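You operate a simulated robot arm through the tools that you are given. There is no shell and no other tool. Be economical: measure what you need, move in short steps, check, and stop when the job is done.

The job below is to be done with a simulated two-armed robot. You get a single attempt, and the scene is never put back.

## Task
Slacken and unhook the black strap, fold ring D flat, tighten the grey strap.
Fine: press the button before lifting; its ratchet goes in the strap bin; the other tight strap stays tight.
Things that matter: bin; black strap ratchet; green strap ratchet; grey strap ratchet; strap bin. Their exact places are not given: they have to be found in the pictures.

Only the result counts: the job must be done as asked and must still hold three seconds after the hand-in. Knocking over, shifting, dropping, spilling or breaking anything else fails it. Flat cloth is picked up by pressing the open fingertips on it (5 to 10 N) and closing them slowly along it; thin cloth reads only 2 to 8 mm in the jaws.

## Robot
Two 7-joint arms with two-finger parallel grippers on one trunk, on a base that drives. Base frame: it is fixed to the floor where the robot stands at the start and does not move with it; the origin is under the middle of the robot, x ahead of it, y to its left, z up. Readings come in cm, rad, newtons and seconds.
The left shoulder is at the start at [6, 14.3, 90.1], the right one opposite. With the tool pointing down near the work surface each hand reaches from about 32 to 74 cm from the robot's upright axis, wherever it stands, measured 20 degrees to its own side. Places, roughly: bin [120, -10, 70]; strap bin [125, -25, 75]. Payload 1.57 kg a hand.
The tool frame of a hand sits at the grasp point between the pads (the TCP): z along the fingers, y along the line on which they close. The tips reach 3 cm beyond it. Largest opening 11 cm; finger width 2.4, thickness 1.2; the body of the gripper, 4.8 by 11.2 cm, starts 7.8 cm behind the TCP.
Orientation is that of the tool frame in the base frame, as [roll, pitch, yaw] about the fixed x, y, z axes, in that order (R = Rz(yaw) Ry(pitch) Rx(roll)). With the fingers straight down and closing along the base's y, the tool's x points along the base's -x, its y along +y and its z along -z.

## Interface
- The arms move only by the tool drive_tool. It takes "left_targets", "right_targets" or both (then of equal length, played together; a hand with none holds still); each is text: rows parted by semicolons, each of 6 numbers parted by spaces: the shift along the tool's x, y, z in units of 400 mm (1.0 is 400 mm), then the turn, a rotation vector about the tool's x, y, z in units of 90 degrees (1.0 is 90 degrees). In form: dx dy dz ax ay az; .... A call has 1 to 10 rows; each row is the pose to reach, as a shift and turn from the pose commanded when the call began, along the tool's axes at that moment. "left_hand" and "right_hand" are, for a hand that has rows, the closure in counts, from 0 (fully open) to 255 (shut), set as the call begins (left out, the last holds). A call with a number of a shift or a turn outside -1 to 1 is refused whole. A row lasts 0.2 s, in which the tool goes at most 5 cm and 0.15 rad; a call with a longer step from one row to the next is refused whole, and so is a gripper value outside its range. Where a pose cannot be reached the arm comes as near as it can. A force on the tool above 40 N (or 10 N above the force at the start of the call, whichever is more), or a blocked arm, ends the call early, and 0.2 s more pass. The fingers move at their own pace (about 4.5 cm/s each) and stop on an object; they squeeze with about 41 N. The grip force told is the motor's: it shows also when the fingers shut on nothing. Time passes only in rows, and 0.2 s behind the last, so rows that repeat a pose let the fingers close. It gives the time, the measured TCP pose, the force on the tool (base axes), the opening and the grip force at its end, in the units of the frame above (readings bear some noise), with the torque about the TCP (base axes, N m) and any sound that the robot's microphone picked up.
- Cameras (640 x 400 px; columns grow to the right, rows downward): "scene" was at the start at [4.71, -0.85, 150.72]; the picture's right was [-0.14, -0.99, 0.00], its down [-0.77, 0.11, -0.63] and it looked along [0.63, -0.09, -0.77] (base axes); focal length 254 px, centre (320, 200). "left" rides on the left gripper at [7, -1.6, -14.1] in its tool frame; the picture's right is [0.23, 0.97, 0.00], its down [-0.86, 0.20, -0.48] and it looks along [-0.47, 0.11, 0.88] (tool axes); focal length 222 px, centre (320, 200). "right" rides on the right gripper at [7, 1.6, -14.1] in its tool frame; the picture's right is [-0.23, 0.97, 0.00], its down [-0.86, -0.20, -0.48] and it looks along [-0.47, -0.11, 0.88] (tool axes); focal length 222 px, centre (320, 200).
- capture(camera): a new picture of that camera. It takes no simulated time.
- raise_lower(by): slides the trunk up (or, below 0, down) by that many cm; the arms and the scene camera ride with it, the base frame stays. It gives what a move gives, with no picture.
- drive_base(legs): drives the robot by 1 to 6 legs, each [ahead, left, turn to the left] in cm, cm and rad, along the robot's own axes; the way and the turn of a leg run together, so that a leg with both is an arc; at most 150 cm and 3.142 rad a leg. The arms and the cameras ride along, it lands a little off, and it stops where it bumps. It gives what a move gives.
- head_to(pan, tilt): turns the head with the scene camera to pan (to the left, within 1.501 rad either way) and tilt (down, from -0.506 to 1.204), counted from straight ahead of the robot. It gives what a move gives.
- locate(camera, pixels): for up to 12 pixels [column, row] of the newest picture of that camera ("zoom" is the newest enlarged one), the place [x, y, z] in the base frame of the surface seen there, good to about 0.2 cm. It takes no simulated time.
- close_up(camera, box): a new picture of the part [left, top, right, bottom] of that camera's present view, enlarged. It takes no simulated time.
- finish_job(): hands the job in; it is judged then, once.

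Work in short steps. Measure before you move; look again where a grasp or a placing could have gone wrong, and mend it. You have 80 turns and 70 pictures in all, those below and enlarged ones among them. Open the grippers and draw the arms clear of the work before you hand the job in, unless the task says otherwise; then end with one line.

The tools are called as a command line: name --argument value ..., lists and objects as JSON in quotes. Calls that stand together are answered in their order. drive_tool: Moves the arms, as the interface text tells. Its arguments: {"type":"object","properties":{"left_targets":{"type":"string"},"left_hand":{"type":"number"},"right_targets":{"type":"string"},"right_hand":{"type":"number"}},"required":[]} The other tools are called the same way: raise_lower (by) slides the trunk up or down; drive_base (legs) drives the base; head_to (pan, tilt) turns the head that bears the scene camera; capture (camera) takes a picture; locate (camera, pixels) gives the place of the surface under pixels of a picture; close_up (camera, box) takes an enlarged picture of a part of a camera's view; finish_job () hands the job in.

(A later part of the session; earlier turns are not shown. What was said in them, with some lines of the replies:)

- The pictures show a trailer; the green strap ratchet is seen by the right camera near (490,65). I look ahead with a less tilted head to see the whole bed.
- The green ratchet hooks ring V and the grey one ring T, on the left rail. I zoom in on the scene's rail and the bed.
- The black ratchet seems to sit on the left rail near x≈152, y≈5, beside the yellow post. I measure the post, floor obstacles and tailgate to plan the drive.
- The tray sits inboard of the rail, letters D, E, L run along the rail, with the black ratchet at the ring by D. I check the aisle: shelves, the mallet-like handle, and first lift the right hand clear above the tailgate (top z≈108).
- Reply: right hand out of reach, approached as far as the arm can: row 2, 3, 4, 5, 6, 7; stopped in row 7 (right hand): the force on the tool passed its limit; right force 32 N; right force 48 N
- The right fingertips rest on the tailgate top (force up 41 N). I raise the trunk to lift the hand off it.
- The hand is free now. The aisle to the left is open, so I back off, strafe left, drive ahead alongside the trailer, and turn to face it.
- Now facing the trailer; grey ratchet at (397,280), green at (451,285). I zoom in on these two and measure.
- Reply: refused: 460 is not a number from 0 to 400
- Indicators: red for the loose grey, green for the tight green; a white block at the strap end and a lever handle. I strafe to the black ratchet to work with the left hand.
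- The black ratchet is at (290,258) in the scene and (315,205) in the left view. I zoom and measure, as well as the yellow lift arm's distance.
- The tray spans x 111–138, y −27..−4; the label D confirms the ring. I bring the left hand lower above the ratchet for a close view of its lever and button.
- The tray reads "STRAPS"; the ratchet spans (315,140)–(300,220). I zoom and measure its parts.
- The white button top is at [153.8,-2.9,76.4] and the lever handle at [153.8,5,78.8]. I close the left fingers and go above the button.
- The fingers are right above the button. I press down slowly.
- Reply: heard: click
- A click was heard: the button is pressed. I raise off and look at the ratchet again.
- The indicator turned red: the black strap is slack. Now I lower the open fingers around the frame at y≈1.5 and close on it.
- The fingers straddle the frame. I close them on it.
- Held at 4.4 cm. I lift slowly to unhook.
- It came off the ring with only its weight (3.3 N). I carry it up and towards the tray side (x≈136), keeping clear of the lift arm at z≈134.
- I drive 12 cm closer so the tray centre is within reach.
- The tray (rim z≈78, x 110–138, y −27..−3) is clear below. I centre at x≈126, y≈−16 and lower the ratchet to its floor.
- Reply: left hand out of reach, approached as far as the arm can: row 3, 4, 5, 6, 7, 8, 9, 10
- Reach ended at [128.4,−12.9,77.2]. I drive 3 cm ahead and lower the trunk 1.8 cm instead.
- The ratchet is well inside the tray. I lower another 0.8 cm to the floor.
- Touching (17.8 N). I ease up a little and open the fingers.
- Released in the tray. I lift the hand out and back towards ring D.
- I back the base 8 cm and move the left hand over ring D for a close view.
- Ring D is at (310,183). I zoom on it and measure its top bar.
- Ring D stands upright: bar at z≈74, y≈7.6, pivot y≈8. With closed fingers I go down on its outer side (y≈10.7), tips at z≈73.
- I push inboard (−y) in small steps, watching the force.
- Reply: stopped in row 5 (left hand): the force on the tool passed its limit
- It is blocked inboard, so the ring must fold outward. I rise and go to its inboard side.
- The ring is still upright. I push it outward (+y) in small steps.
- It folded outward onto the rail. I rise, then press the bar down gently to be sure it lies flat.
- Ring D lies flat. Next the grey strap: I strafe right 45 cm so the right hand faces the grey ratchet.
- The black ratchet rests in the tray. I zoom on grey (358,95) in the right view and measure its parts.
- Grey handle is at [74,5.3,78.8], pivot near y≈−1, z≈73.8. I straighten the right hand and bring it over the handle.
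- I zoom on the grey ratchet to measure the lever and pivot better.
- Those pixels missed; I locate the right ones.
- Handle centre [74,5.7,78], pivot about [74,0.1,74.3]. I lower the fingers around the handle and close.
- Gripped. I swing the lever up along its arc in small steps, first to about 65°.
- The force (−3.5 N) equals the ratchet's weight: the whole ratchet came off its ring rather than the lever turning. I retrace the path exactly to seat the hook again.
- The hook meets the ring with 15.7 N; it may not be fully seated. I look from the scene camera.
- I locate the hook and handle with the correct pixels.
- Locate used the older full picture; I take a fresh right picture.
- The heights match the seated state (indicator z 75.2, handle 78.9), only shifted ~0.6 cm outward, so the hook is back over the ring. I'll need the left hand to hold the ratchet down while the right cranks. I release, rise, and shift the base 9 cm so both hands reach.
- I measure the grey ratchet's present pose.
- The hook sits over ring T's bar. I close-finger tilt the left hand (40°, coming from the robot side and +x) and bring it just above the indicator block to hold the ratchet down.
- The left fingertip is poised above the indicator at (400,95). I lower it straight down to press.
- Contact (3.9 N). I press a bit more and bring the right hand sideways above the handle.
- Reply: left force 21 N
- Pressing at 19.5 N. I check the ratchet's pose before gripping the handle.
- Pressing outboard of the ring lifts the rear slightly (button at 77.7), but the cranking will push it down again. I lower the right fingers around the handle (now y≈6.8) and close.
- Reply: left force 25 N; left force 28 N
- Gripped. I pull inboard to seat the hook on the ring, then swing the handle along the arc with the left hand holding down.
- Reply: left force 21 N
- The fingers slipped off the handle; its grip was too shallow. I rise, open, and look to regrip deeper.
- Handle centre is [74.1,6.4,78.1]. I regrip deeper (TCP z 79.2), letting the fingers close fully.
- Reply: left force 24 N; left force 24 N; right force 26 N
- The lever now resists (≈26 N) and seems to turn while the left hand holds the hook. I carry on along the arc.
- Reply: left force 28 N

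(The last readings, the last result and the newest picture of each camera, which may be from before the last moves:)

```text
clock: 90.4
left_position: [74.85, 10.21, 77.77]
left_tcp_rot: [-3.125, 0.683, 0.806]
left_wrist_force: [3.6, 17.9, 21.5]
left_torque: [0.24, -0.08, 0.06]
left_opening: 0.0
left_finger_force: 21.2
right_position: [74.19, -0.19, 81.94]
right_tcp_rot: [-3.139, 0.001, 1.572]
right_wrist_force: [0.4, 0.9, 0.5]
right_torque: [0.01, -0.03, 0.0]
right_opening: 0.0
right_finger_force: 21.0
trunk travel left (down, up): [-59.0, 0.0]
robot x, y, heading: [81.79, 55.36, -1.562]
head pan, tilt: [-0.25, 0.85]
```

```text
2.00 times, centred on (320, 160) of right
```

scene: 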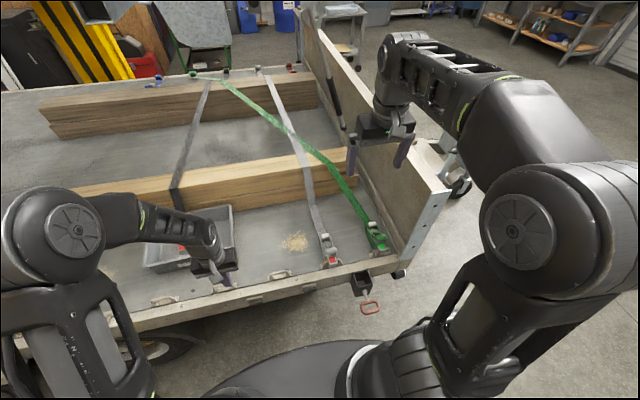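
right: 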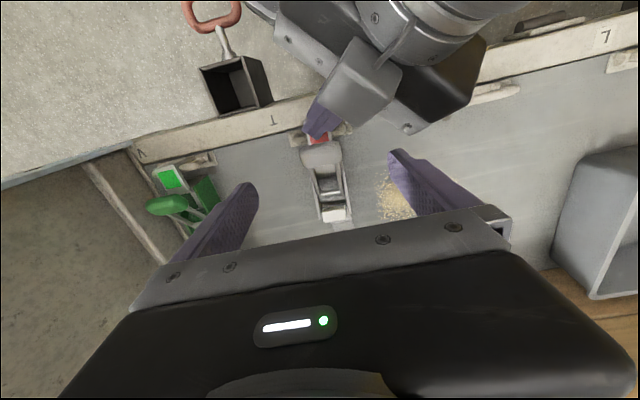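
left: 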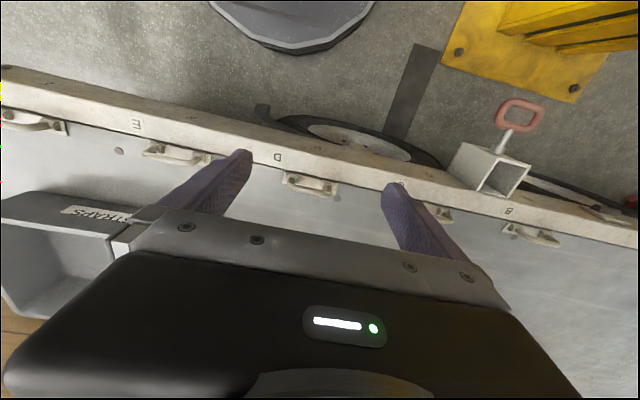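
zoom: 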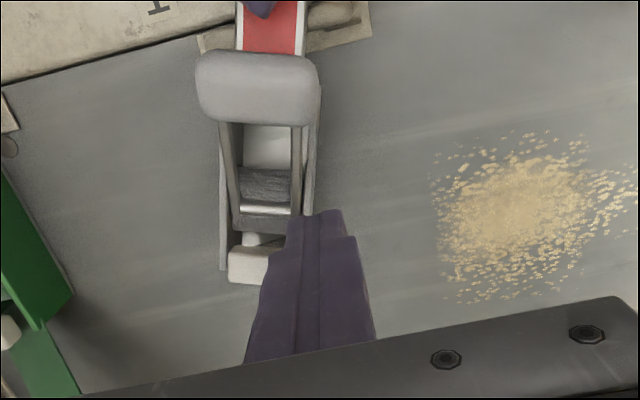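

It slipped again with the lever unmoved, so lifting isn't the stroke; the lever may pump by being pressed down. I withdraw the left hand, raise the right, and look at the ratchet.

drive_tool --left_targets "-0.04 0 -0.05 0 0 0; -0.08 0 -0.1 0 0 0; -0.08 0.05 -0.2 0 0 0; -0.08 0.1 -0.3 0 0 0; -0.08 0.15 -0.36 0 0 0; -0.08 0.15 -0.36 0 0 0" --right_targets "0 0 -0.06 0 0 0; 0 0 -0.12 0 0 0; 0.03 0 -0.18 0 0 0; 0.08 0 -0.2 0 0 0; 0.13 0 -0.2 0 0 0; 0.155 0 -0.2 0 0 0"

capture --camera "right"

```text
clock: 91.8
left_position: [83.92, 10.39, 90.72]
left_tcp_rot: [-3.122, 0.676, 0.807]
left_wrist_force: [0.0, -0.8, 0.6]
left_torque: [-0.02, 0.04, -0.04]
left_opening: 0.01
left_finger_force: 21.9
right_position: [74.25, 6.01, 89.87]
right_tcp_rot: [-3.141, 0.0, 1.572]
right_wrist_force: [-0.2, 0.0, 0.4]
right_torque: [-0.02, 0.0, 0.01]
right_opening: 0.0
right_finger_force: 21.4
trunk travel left (down, up): [-59.0, 0.0]
robot x, y, heading: [82.11, 55.23, -1.562]
head pan, tilt: [-0.25, 0.85]
```

```text
13 pictures are left
```

right: 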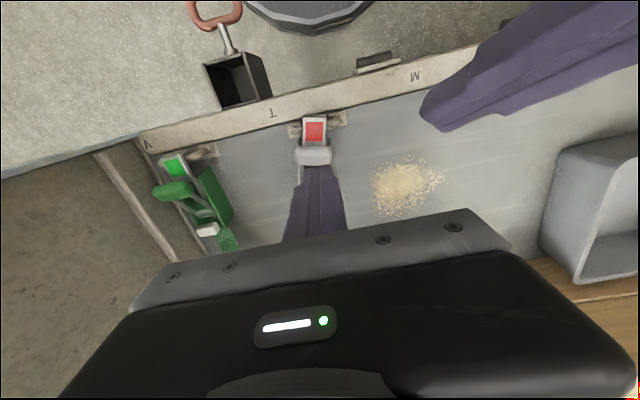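

I locate hook and handle before pressing.

locate --camera "right" --pixels '[[314, 118], [314, 124], [314, 132], [314, 140], [314, 148], [314, 154], [314, 160], [298, 154], [330, 153], [337, 118]]'

```text
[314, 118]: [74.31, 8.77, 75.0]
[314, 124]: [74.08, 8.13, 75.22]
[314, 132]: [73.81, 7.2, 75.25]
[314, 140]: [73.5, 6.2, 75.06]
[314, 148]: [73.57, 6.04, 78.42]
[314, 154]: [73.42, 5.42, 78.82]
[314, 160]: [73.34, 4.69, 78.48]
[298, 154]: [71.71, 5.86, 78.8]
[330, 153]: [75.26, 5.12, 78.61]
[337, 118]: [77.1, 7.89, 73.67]
```

The hook is engaged and the handle top is at [73.5,5.4,78.8]. I press the closed fingertips down on the handle, slowly.

drive_tool --right_targets "-0.013 -0.019 0.09 0 0 0; -0.013 -0.019 0.17 0 0 0; -0.013 -0.019 0.195 0 0 0; -0.013 -0.019 0.207 0 0 0; -0.013 -0.019 0.217 0 0 0; -0.013 -0.019 0.227 0 0 0; -0.013 -0.019 0.237 0 0 0; -0.013 -0.019 0.247 0 0 0; -0.013 -0.019 0.257 0 0 0; -0.013 -0.019 0.257 0 0 0"

```text
clock: 94.0
left_position: [83.9, 10.43, 90.73]
left_tcp_rot: [-3.124, 0.679, 0.809]
left_wrist_force: [-0.6, 0.8, 0.8]
left_torque: [0.03, -0.01, -0.01]
left_opening: 0.0
left_finger_force: 21.0
right_position: [73.41, 5.24, 79.57]
right_tcp_rot: [-3.14, 0.0, 1.571]
right_wrist_force: [-0.3, 1.3, 6.1]
right_torque: [0.13, -0.06, -0.01]
right_opening: 0.02
right_finger_force: 21.3
trunk travel left (down, up): [-59.0, 0.0]
robot x, y, heading: [81.79, 55.34, -1.558]
head pan, tilt: [-0.25, 0.85]
```

The handle went down about 2 cm with only 6 N. I press further.

drive_tool --right_targets "0 0 0.01 0 0 0; 0 0 0.02 0 0 0; 0 0 0.03 0 0 0; 0 0 0.04 0 0 0; 0 0 0.05 0 0 0; 0 0 0.05 0 0 0"

close_up --camera "right" --box '[220, 60, 420, 260]'

```text
clock: 94.8
left_position: [83.82, 10.56, 90.79]
left_tcp_rot: [-3.123, 0.678, 0.806]
left_wrist_force: [-0.5, -0.1, 0.0]
left_torque: [-0.01, 0.01, 0.0]
left_opening: 0.01
left_finger_force: 20.9
right_position: [73.41, 5.31, 78.77]
right_tcp_rot: [3.141, 0.005, 1.571]
right_wrist_force: [-4.1, 8.7, 30.0]
right_torque: [0.62, 0.05, 0.04]
right_opening: 0.0
right_finger_force: 21.5
trunk travel left (down, up): [-59.0, 0.0]
robot x, y, heading: [81.56, 55.59, -1.563]
head pan, tilt: [-0.25, 0.85]
stopped in row 3 (right hand): the force on the tool passed its limit (the readings are from after the stop); the commanded pose is now the measured one
```

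```text
2.00 times, centred on (320, 160) of right
```

zoom: 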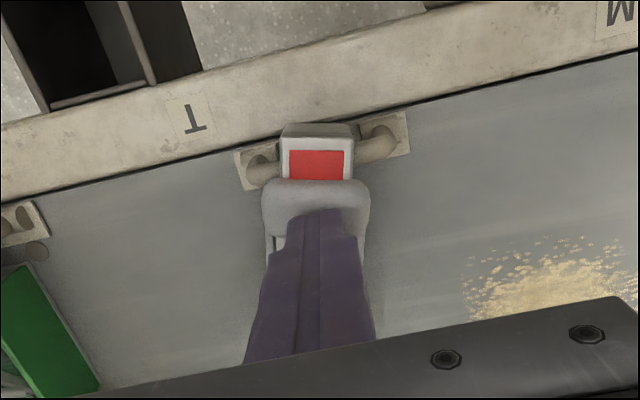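

The lever is at its lower stop. I lift to see whether it springs back, then repeat the stroke.

drive_tool --right_targets "0 0 -0.04 0 0 0; 0 0 -0.08 0 0 0; 0 0 -0.12 0 0 0; 0 0 -0.12 0 0 0"

capture --camera "right"

```text
clock: 95.8
left_position: [83.95, 10.43, 90.67]
left_tcp_rot: [-3.123, 0.679, 0.808]
left_wrist_force: [0.5, 0.1, -0.4]
left_torque: [0.01, 0.02, -0.03]
left_opening: 0.02
left_finger_force: 21.2
right_position: [73.44, 5.11, 83.34]
right_tcp_rot: [-3.141, 0.002, 1.572]
right_wrist_force: [0.5, -0.2, 0.4]
right_torque: [-0.03, 0.0, -0.02]
right_opening: 0.0
right_finger_force: 21.1
trunk travel left (down, up): [-59.0, 0.0]
robot x, y, heading: [81.8, 55.33, -1.562]
head pan, tilt: [-0.25, 0.85]
```

```text
11 pictures are left
```

right: 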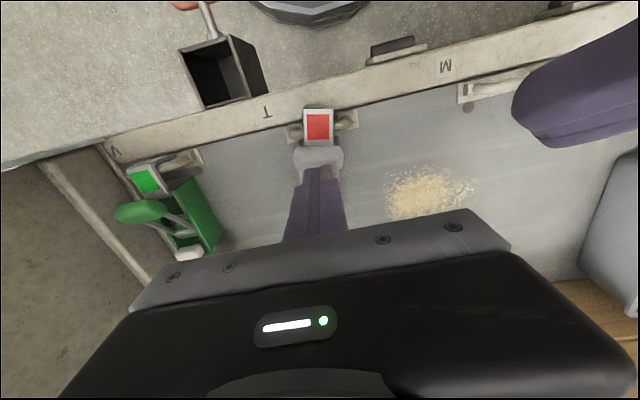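

locate --camera "right" --pixels '[[317, 112], [318, 125], [318, 150], [318, 157], [318, 163], [305, 158], [333, 157]]'

```text
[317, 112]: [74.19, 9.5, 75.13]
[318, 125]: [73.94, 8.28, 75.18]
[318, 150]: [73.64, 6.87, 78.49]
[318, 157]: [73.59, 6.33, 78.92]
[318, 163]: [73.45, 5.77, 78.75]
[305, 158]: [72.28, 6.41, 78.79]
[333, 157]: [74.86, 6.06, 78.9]
```

The handle sprang back to z 78.9, so it pumps. I do another stroke at y≈6.1, nearly to the stop, and back.

drive_tool --right_targets "0.022 0.004 0.03 0 0 0; 0.022 0.004 0.07 0 0 0; 0.022 0.004 0.095 0 0 0; 0.022 0.004 0.11 0 0 0; 0.022 0.004 0.118 0 0 0; 0.022 0.004 0.118 0 0 0; 0.022 0.004 0.07 0 0 0; 0.022 0.004 0.02 0 0 0; 0.022 0.004 0.02 0 0 0"

capture --camera "right"

```text
clock: 97.1
left_position: [83.82, 10.61, 90.86]
left_tcp_rot: [-3.125, 0.679, 0.807]
left_wrist_force: [-0.5, 0.8, -0.2]
left_torque: [0.02, 0.02, 0.04]
left_opening: 0.0
left_finger_force: 21.5
right_position: [73.74, 6.25, 78.85]
right_tcp_rot: [3.141, 0.004, 1.57]
right_wrist_force: [-2.9, 10.8, 31.1]
right_torque: [0.55, 0.14, 0.06]
right_opening: 0.02
right_finger_force: 21.2
trunk travel left (down, up): [-59.0, 0.0]
robot x, y, heading: [81.39, 55.29, -1.554]
head pan, tilt: [-0.25, 0.85]
stopped in row 6 (right hand): the force on the tool passed its limit (the readings are from after the stop); the commanded pose is now the measured one
```

```text
10 pictures are left
```

right: 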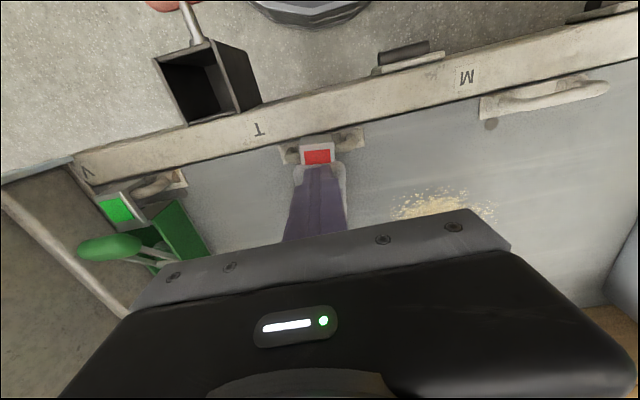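

At the lower stop again, still red. I pump more strokes in one call, listening for clicks.

drive_tool --right_targets "0 0 -0.05 0 0 0; 0 0 -0.1 0 0 0; 0 0 -0.05 0 0 0; 0 0 -0.004 0 0 0; 0 0 -0.004 0 0 0; 0 0 -0.05 0 0 0; 0 0 -0.1 0 0 0; 0 0 -0.05 0 0 0; 0 0 -0.004 0 0 0; 0 0 -0.1 0 0 0"

```text
clock: 99.3
left_position: [83.99, 10.42, 90.75]
left_tcp_rot: [-3.123, 0.678, 0.809]
left_wrist_force: [0.0, 0.0, 0.1]
left_torque: [0.0, -0.01, 0.03]
left_opening: 0.0
left_finger_force: 21.7
right_position: [73.5, 5.93, 82.68]
right_tcp_rot: [3.14, 0.003, 1.57]
right_wrist_force: [0.2, 1.4, -0.3]
right_torque: [-0.04, -0.02, 0.05]
right_opening: 0.0
right_finger_force: 21.3
trunk travel left (down, up): [-59.0, 0.0]
robot x, y, heading: [81.65, 55.39, -1.563]
head pan, tilt: [-0.25, 0.85]
```

No clicks. I raise the hand a little and look closely at the ratchet.

drive_tool --right_targets "0.05 0 -0.1 0 0 0; 0.1 0 -0.15 0 0 0; 0.15 0 -0.15 0 0 0; 0.15 0 -0.15 0 0 0" --right_hand 0

close_up --camera "right" --box '[270, 120, 390, 240]'

locate --camera "zoom" --pixels '[[290, 100], [300, 160], [310, 200], [320, 240], [330, 280], [340, 320], [280, 140], [300, 120], [350, 360]]'

```text
clock: 100.3
left_position: [83.82, 10.47, 90.8]
left_tcp_rot: [-3.121, 0.678, 0.808]
left_wrist_force: [0.6, -0.1, -0.1]
left_torque: [0.02, 0.02, 0.03]
left_opening: 0.0
left_finger_force: 21.8
right_position: [73.86, 11.96, 88.53]
right_tcp_rot: [-3.141, 0.003, 1.572]
right_wrist_force: [0.5, 0.2, 0.4]
right_torque: [-0.02, 0.02, -0.01]
right_opening: 8.61
right_finger_force: 0.1
trunk travel left (down, up): [-59.0, 0.0]
robot x, y, heading: [81.73, 55.66, -1.56]
head pan, tilt: [-0.25, 0.85]
```

```text
3.33 times, centred on (330, 180) of right
```

zoom: 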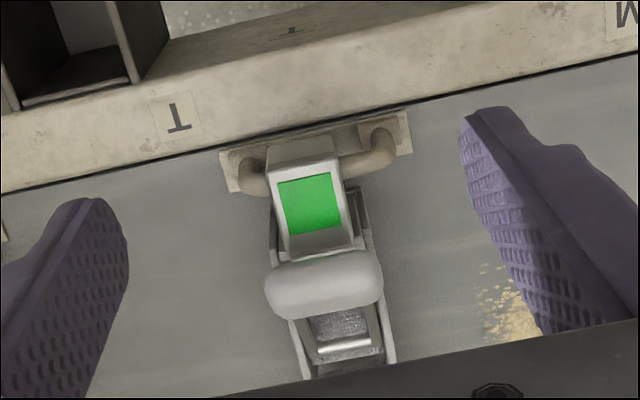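

```text
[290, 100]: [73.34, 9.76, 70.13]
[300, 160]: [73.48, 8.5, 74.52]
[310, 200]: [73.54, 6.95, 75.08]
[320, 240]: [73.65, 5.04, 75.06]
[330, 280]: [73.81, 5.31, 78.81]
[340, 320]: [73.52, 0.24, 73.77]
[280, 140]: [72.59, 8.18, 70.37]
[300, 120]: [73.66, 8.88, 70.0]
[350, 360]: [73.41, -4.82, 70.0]
```

The grey indicator is green: tight. I raise both hands clear, open them, and back the base off a little to check everything.

drive_tool --left_targets "-0.05 0 -0.05 0 0 0; -0.1 0 -0.1 0 0 0; -0.15 0 -0.15 0 0 0; -0.15 0.05 -0.2 0 0 0; -0.15 0.1 -0.2 0 0 0; -0.15 0.1 -0.2 0 0 0; -0.15 0.1 -0.2 0 0 0" --left_hand 0 --right_targets "0 0 -0.08 0 0 0; 0 0 -0.16 0 0 0; 0 0 -0.24 0 0 0; 0 -0.05 -0.3 0 0 0; 0 -0.1 -0.3 0 0 0; 0 -0.15 -0.3 0 0 0; 0 -0.15 -0.3 0 0 0" --right_hand 0

drive_base --legs '[[-15, 0, 0]]'

head_to --pan 0.4 --tilt 0.7

capture --camera "scene"

```text
clock: 101.9
left_position: [87.19, 7.51, 100.65]
left_tcp_rot: [-3.123, 0.679, 0.809]
left_wrist_force: [0.4, 0.3, -0.7]
left_torque: [0.04, 0.01, 0.02]
left_opening: 11.02
left_finger_force: 0.0
right_position: [67.67, 12.27, 100.59]
right_tcp_rot: [-3.141, 0.004, 1.572]
right_wrist_force: [0.7, 0.2, 0.7]
right_torque: [0.0, 0.01, 0.01]
right_opening: 10.98
right_finger_force: 0.1
trunk travel left (down, up): [-59.0, 0.0]
robot x, y, heading: [81.71, 55.3, -1.557]
head pan, tilt: [-0.25, 0.85]
```

```text
clock: 103.3
left_position: [86.93, 22.72, 100.68]
left_tcp_rot: [-3.124, 0.678, 0.808]
left_wrist_force: [0.4, 0.3, -0.5]
left_torque: [-0.05, -0.02, 0.02]
left_opening: 10.99
left_finger_force: 0.1
right_position: [67.47, 27.3, 100.63]
right_tcp_rot: [3.141, 0.005, 1.572]
right_wrist_force: [-0.4, 0.0, 0.5]
right_torque: [-0.04, -0.02, 0.0]
right_opening: 11.0
right_finger_force: 0.0
trunk travel left (down, up): [-59.0, 0.0]
robot x, y, heading: [81.91, 70.32, -1.557]
head pan, tilt: [-0.25, 0.85]
```

```text
clock: 104.3
left_position: [86.94, 22.57, 100.62]
left_tcp_rot: [-3.122, 0.68, 0.808]
left_wrist_force: [-0.1, -0.8, 0.5]
left_torque: [0.0, 0.01, 0.02]
left_opening: 10.99
left_finger_force: 0.0
right_position: [67.51, 27.12, 100.59]
right_tcp_rot: [-3.141, 0.003, 1.57]
right_wrist_force: [1.0, 0.0, 0.0]
right_torque: [0.01, 0.0, 0.01]
right_opening: 10.99
right_finger_force: 0.1
trunk travel left (down, up): [-59.0, 0.0]
robot x, y, heading: [81.66, 70.07, -1.557]
head pan, tilt: [0.4, 0.7]
```

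```text
8 pictures are left
```

scene: 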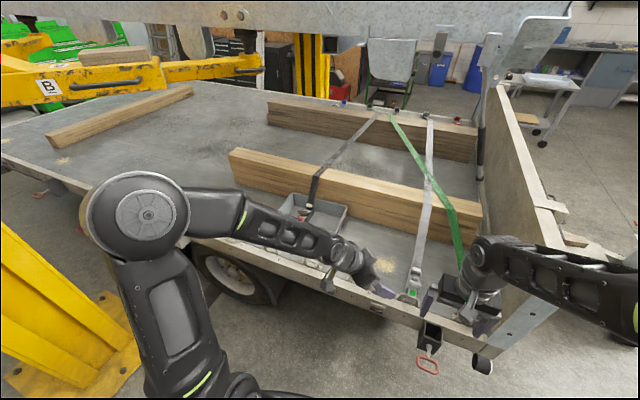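

I zoom on the tray and check the green ratchet with the right camera.

close_up --camera "scene" --box '[230, 170, 370, 270]'

capture --camera "right"

```text
4.00 times, centred on (300, 220) of scene
```

zoom: 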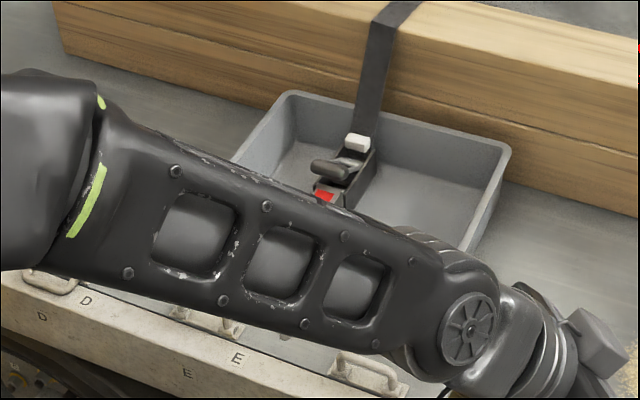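

```text
6 pictures are left
```

right: 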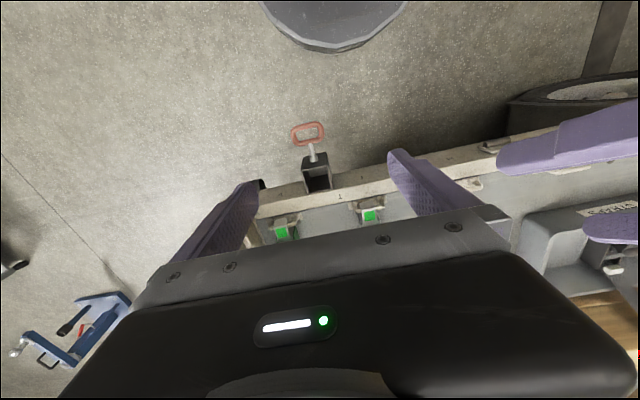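

Grey and green both show green and the black ratchet lies in the tray. I confirm ring D at the left edge of that view.

close_up --camera "scene" --box '[190, 215, 290, 275]'

```text
6.40 times, centred on (240, 245) of scene
```

zoom: 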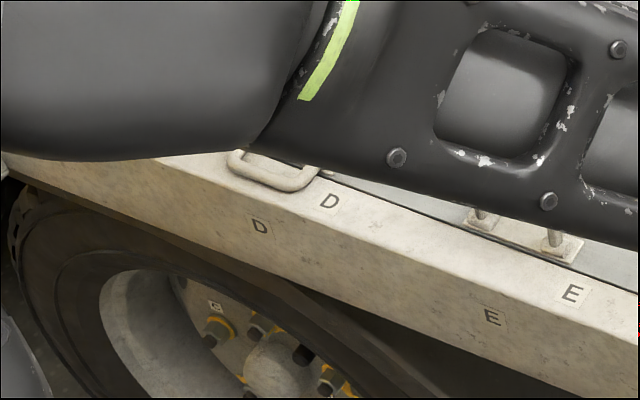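

Ring D lies flat on the rail at (275,170), the hands are open and clear. I hand in.

finish_job

```text
The job is handed in.
```

The job is handed in: the black strap is slack and unhooked with its ratchet in the strap bin, ring D is folded flat on the rail, the grey strap is tight, and the green strap is still tight. While tightening the grey strap I lifted its ratchet off ring T by mistake. I hooked it back on before tightening, and its indicator showed green in the last pictures.
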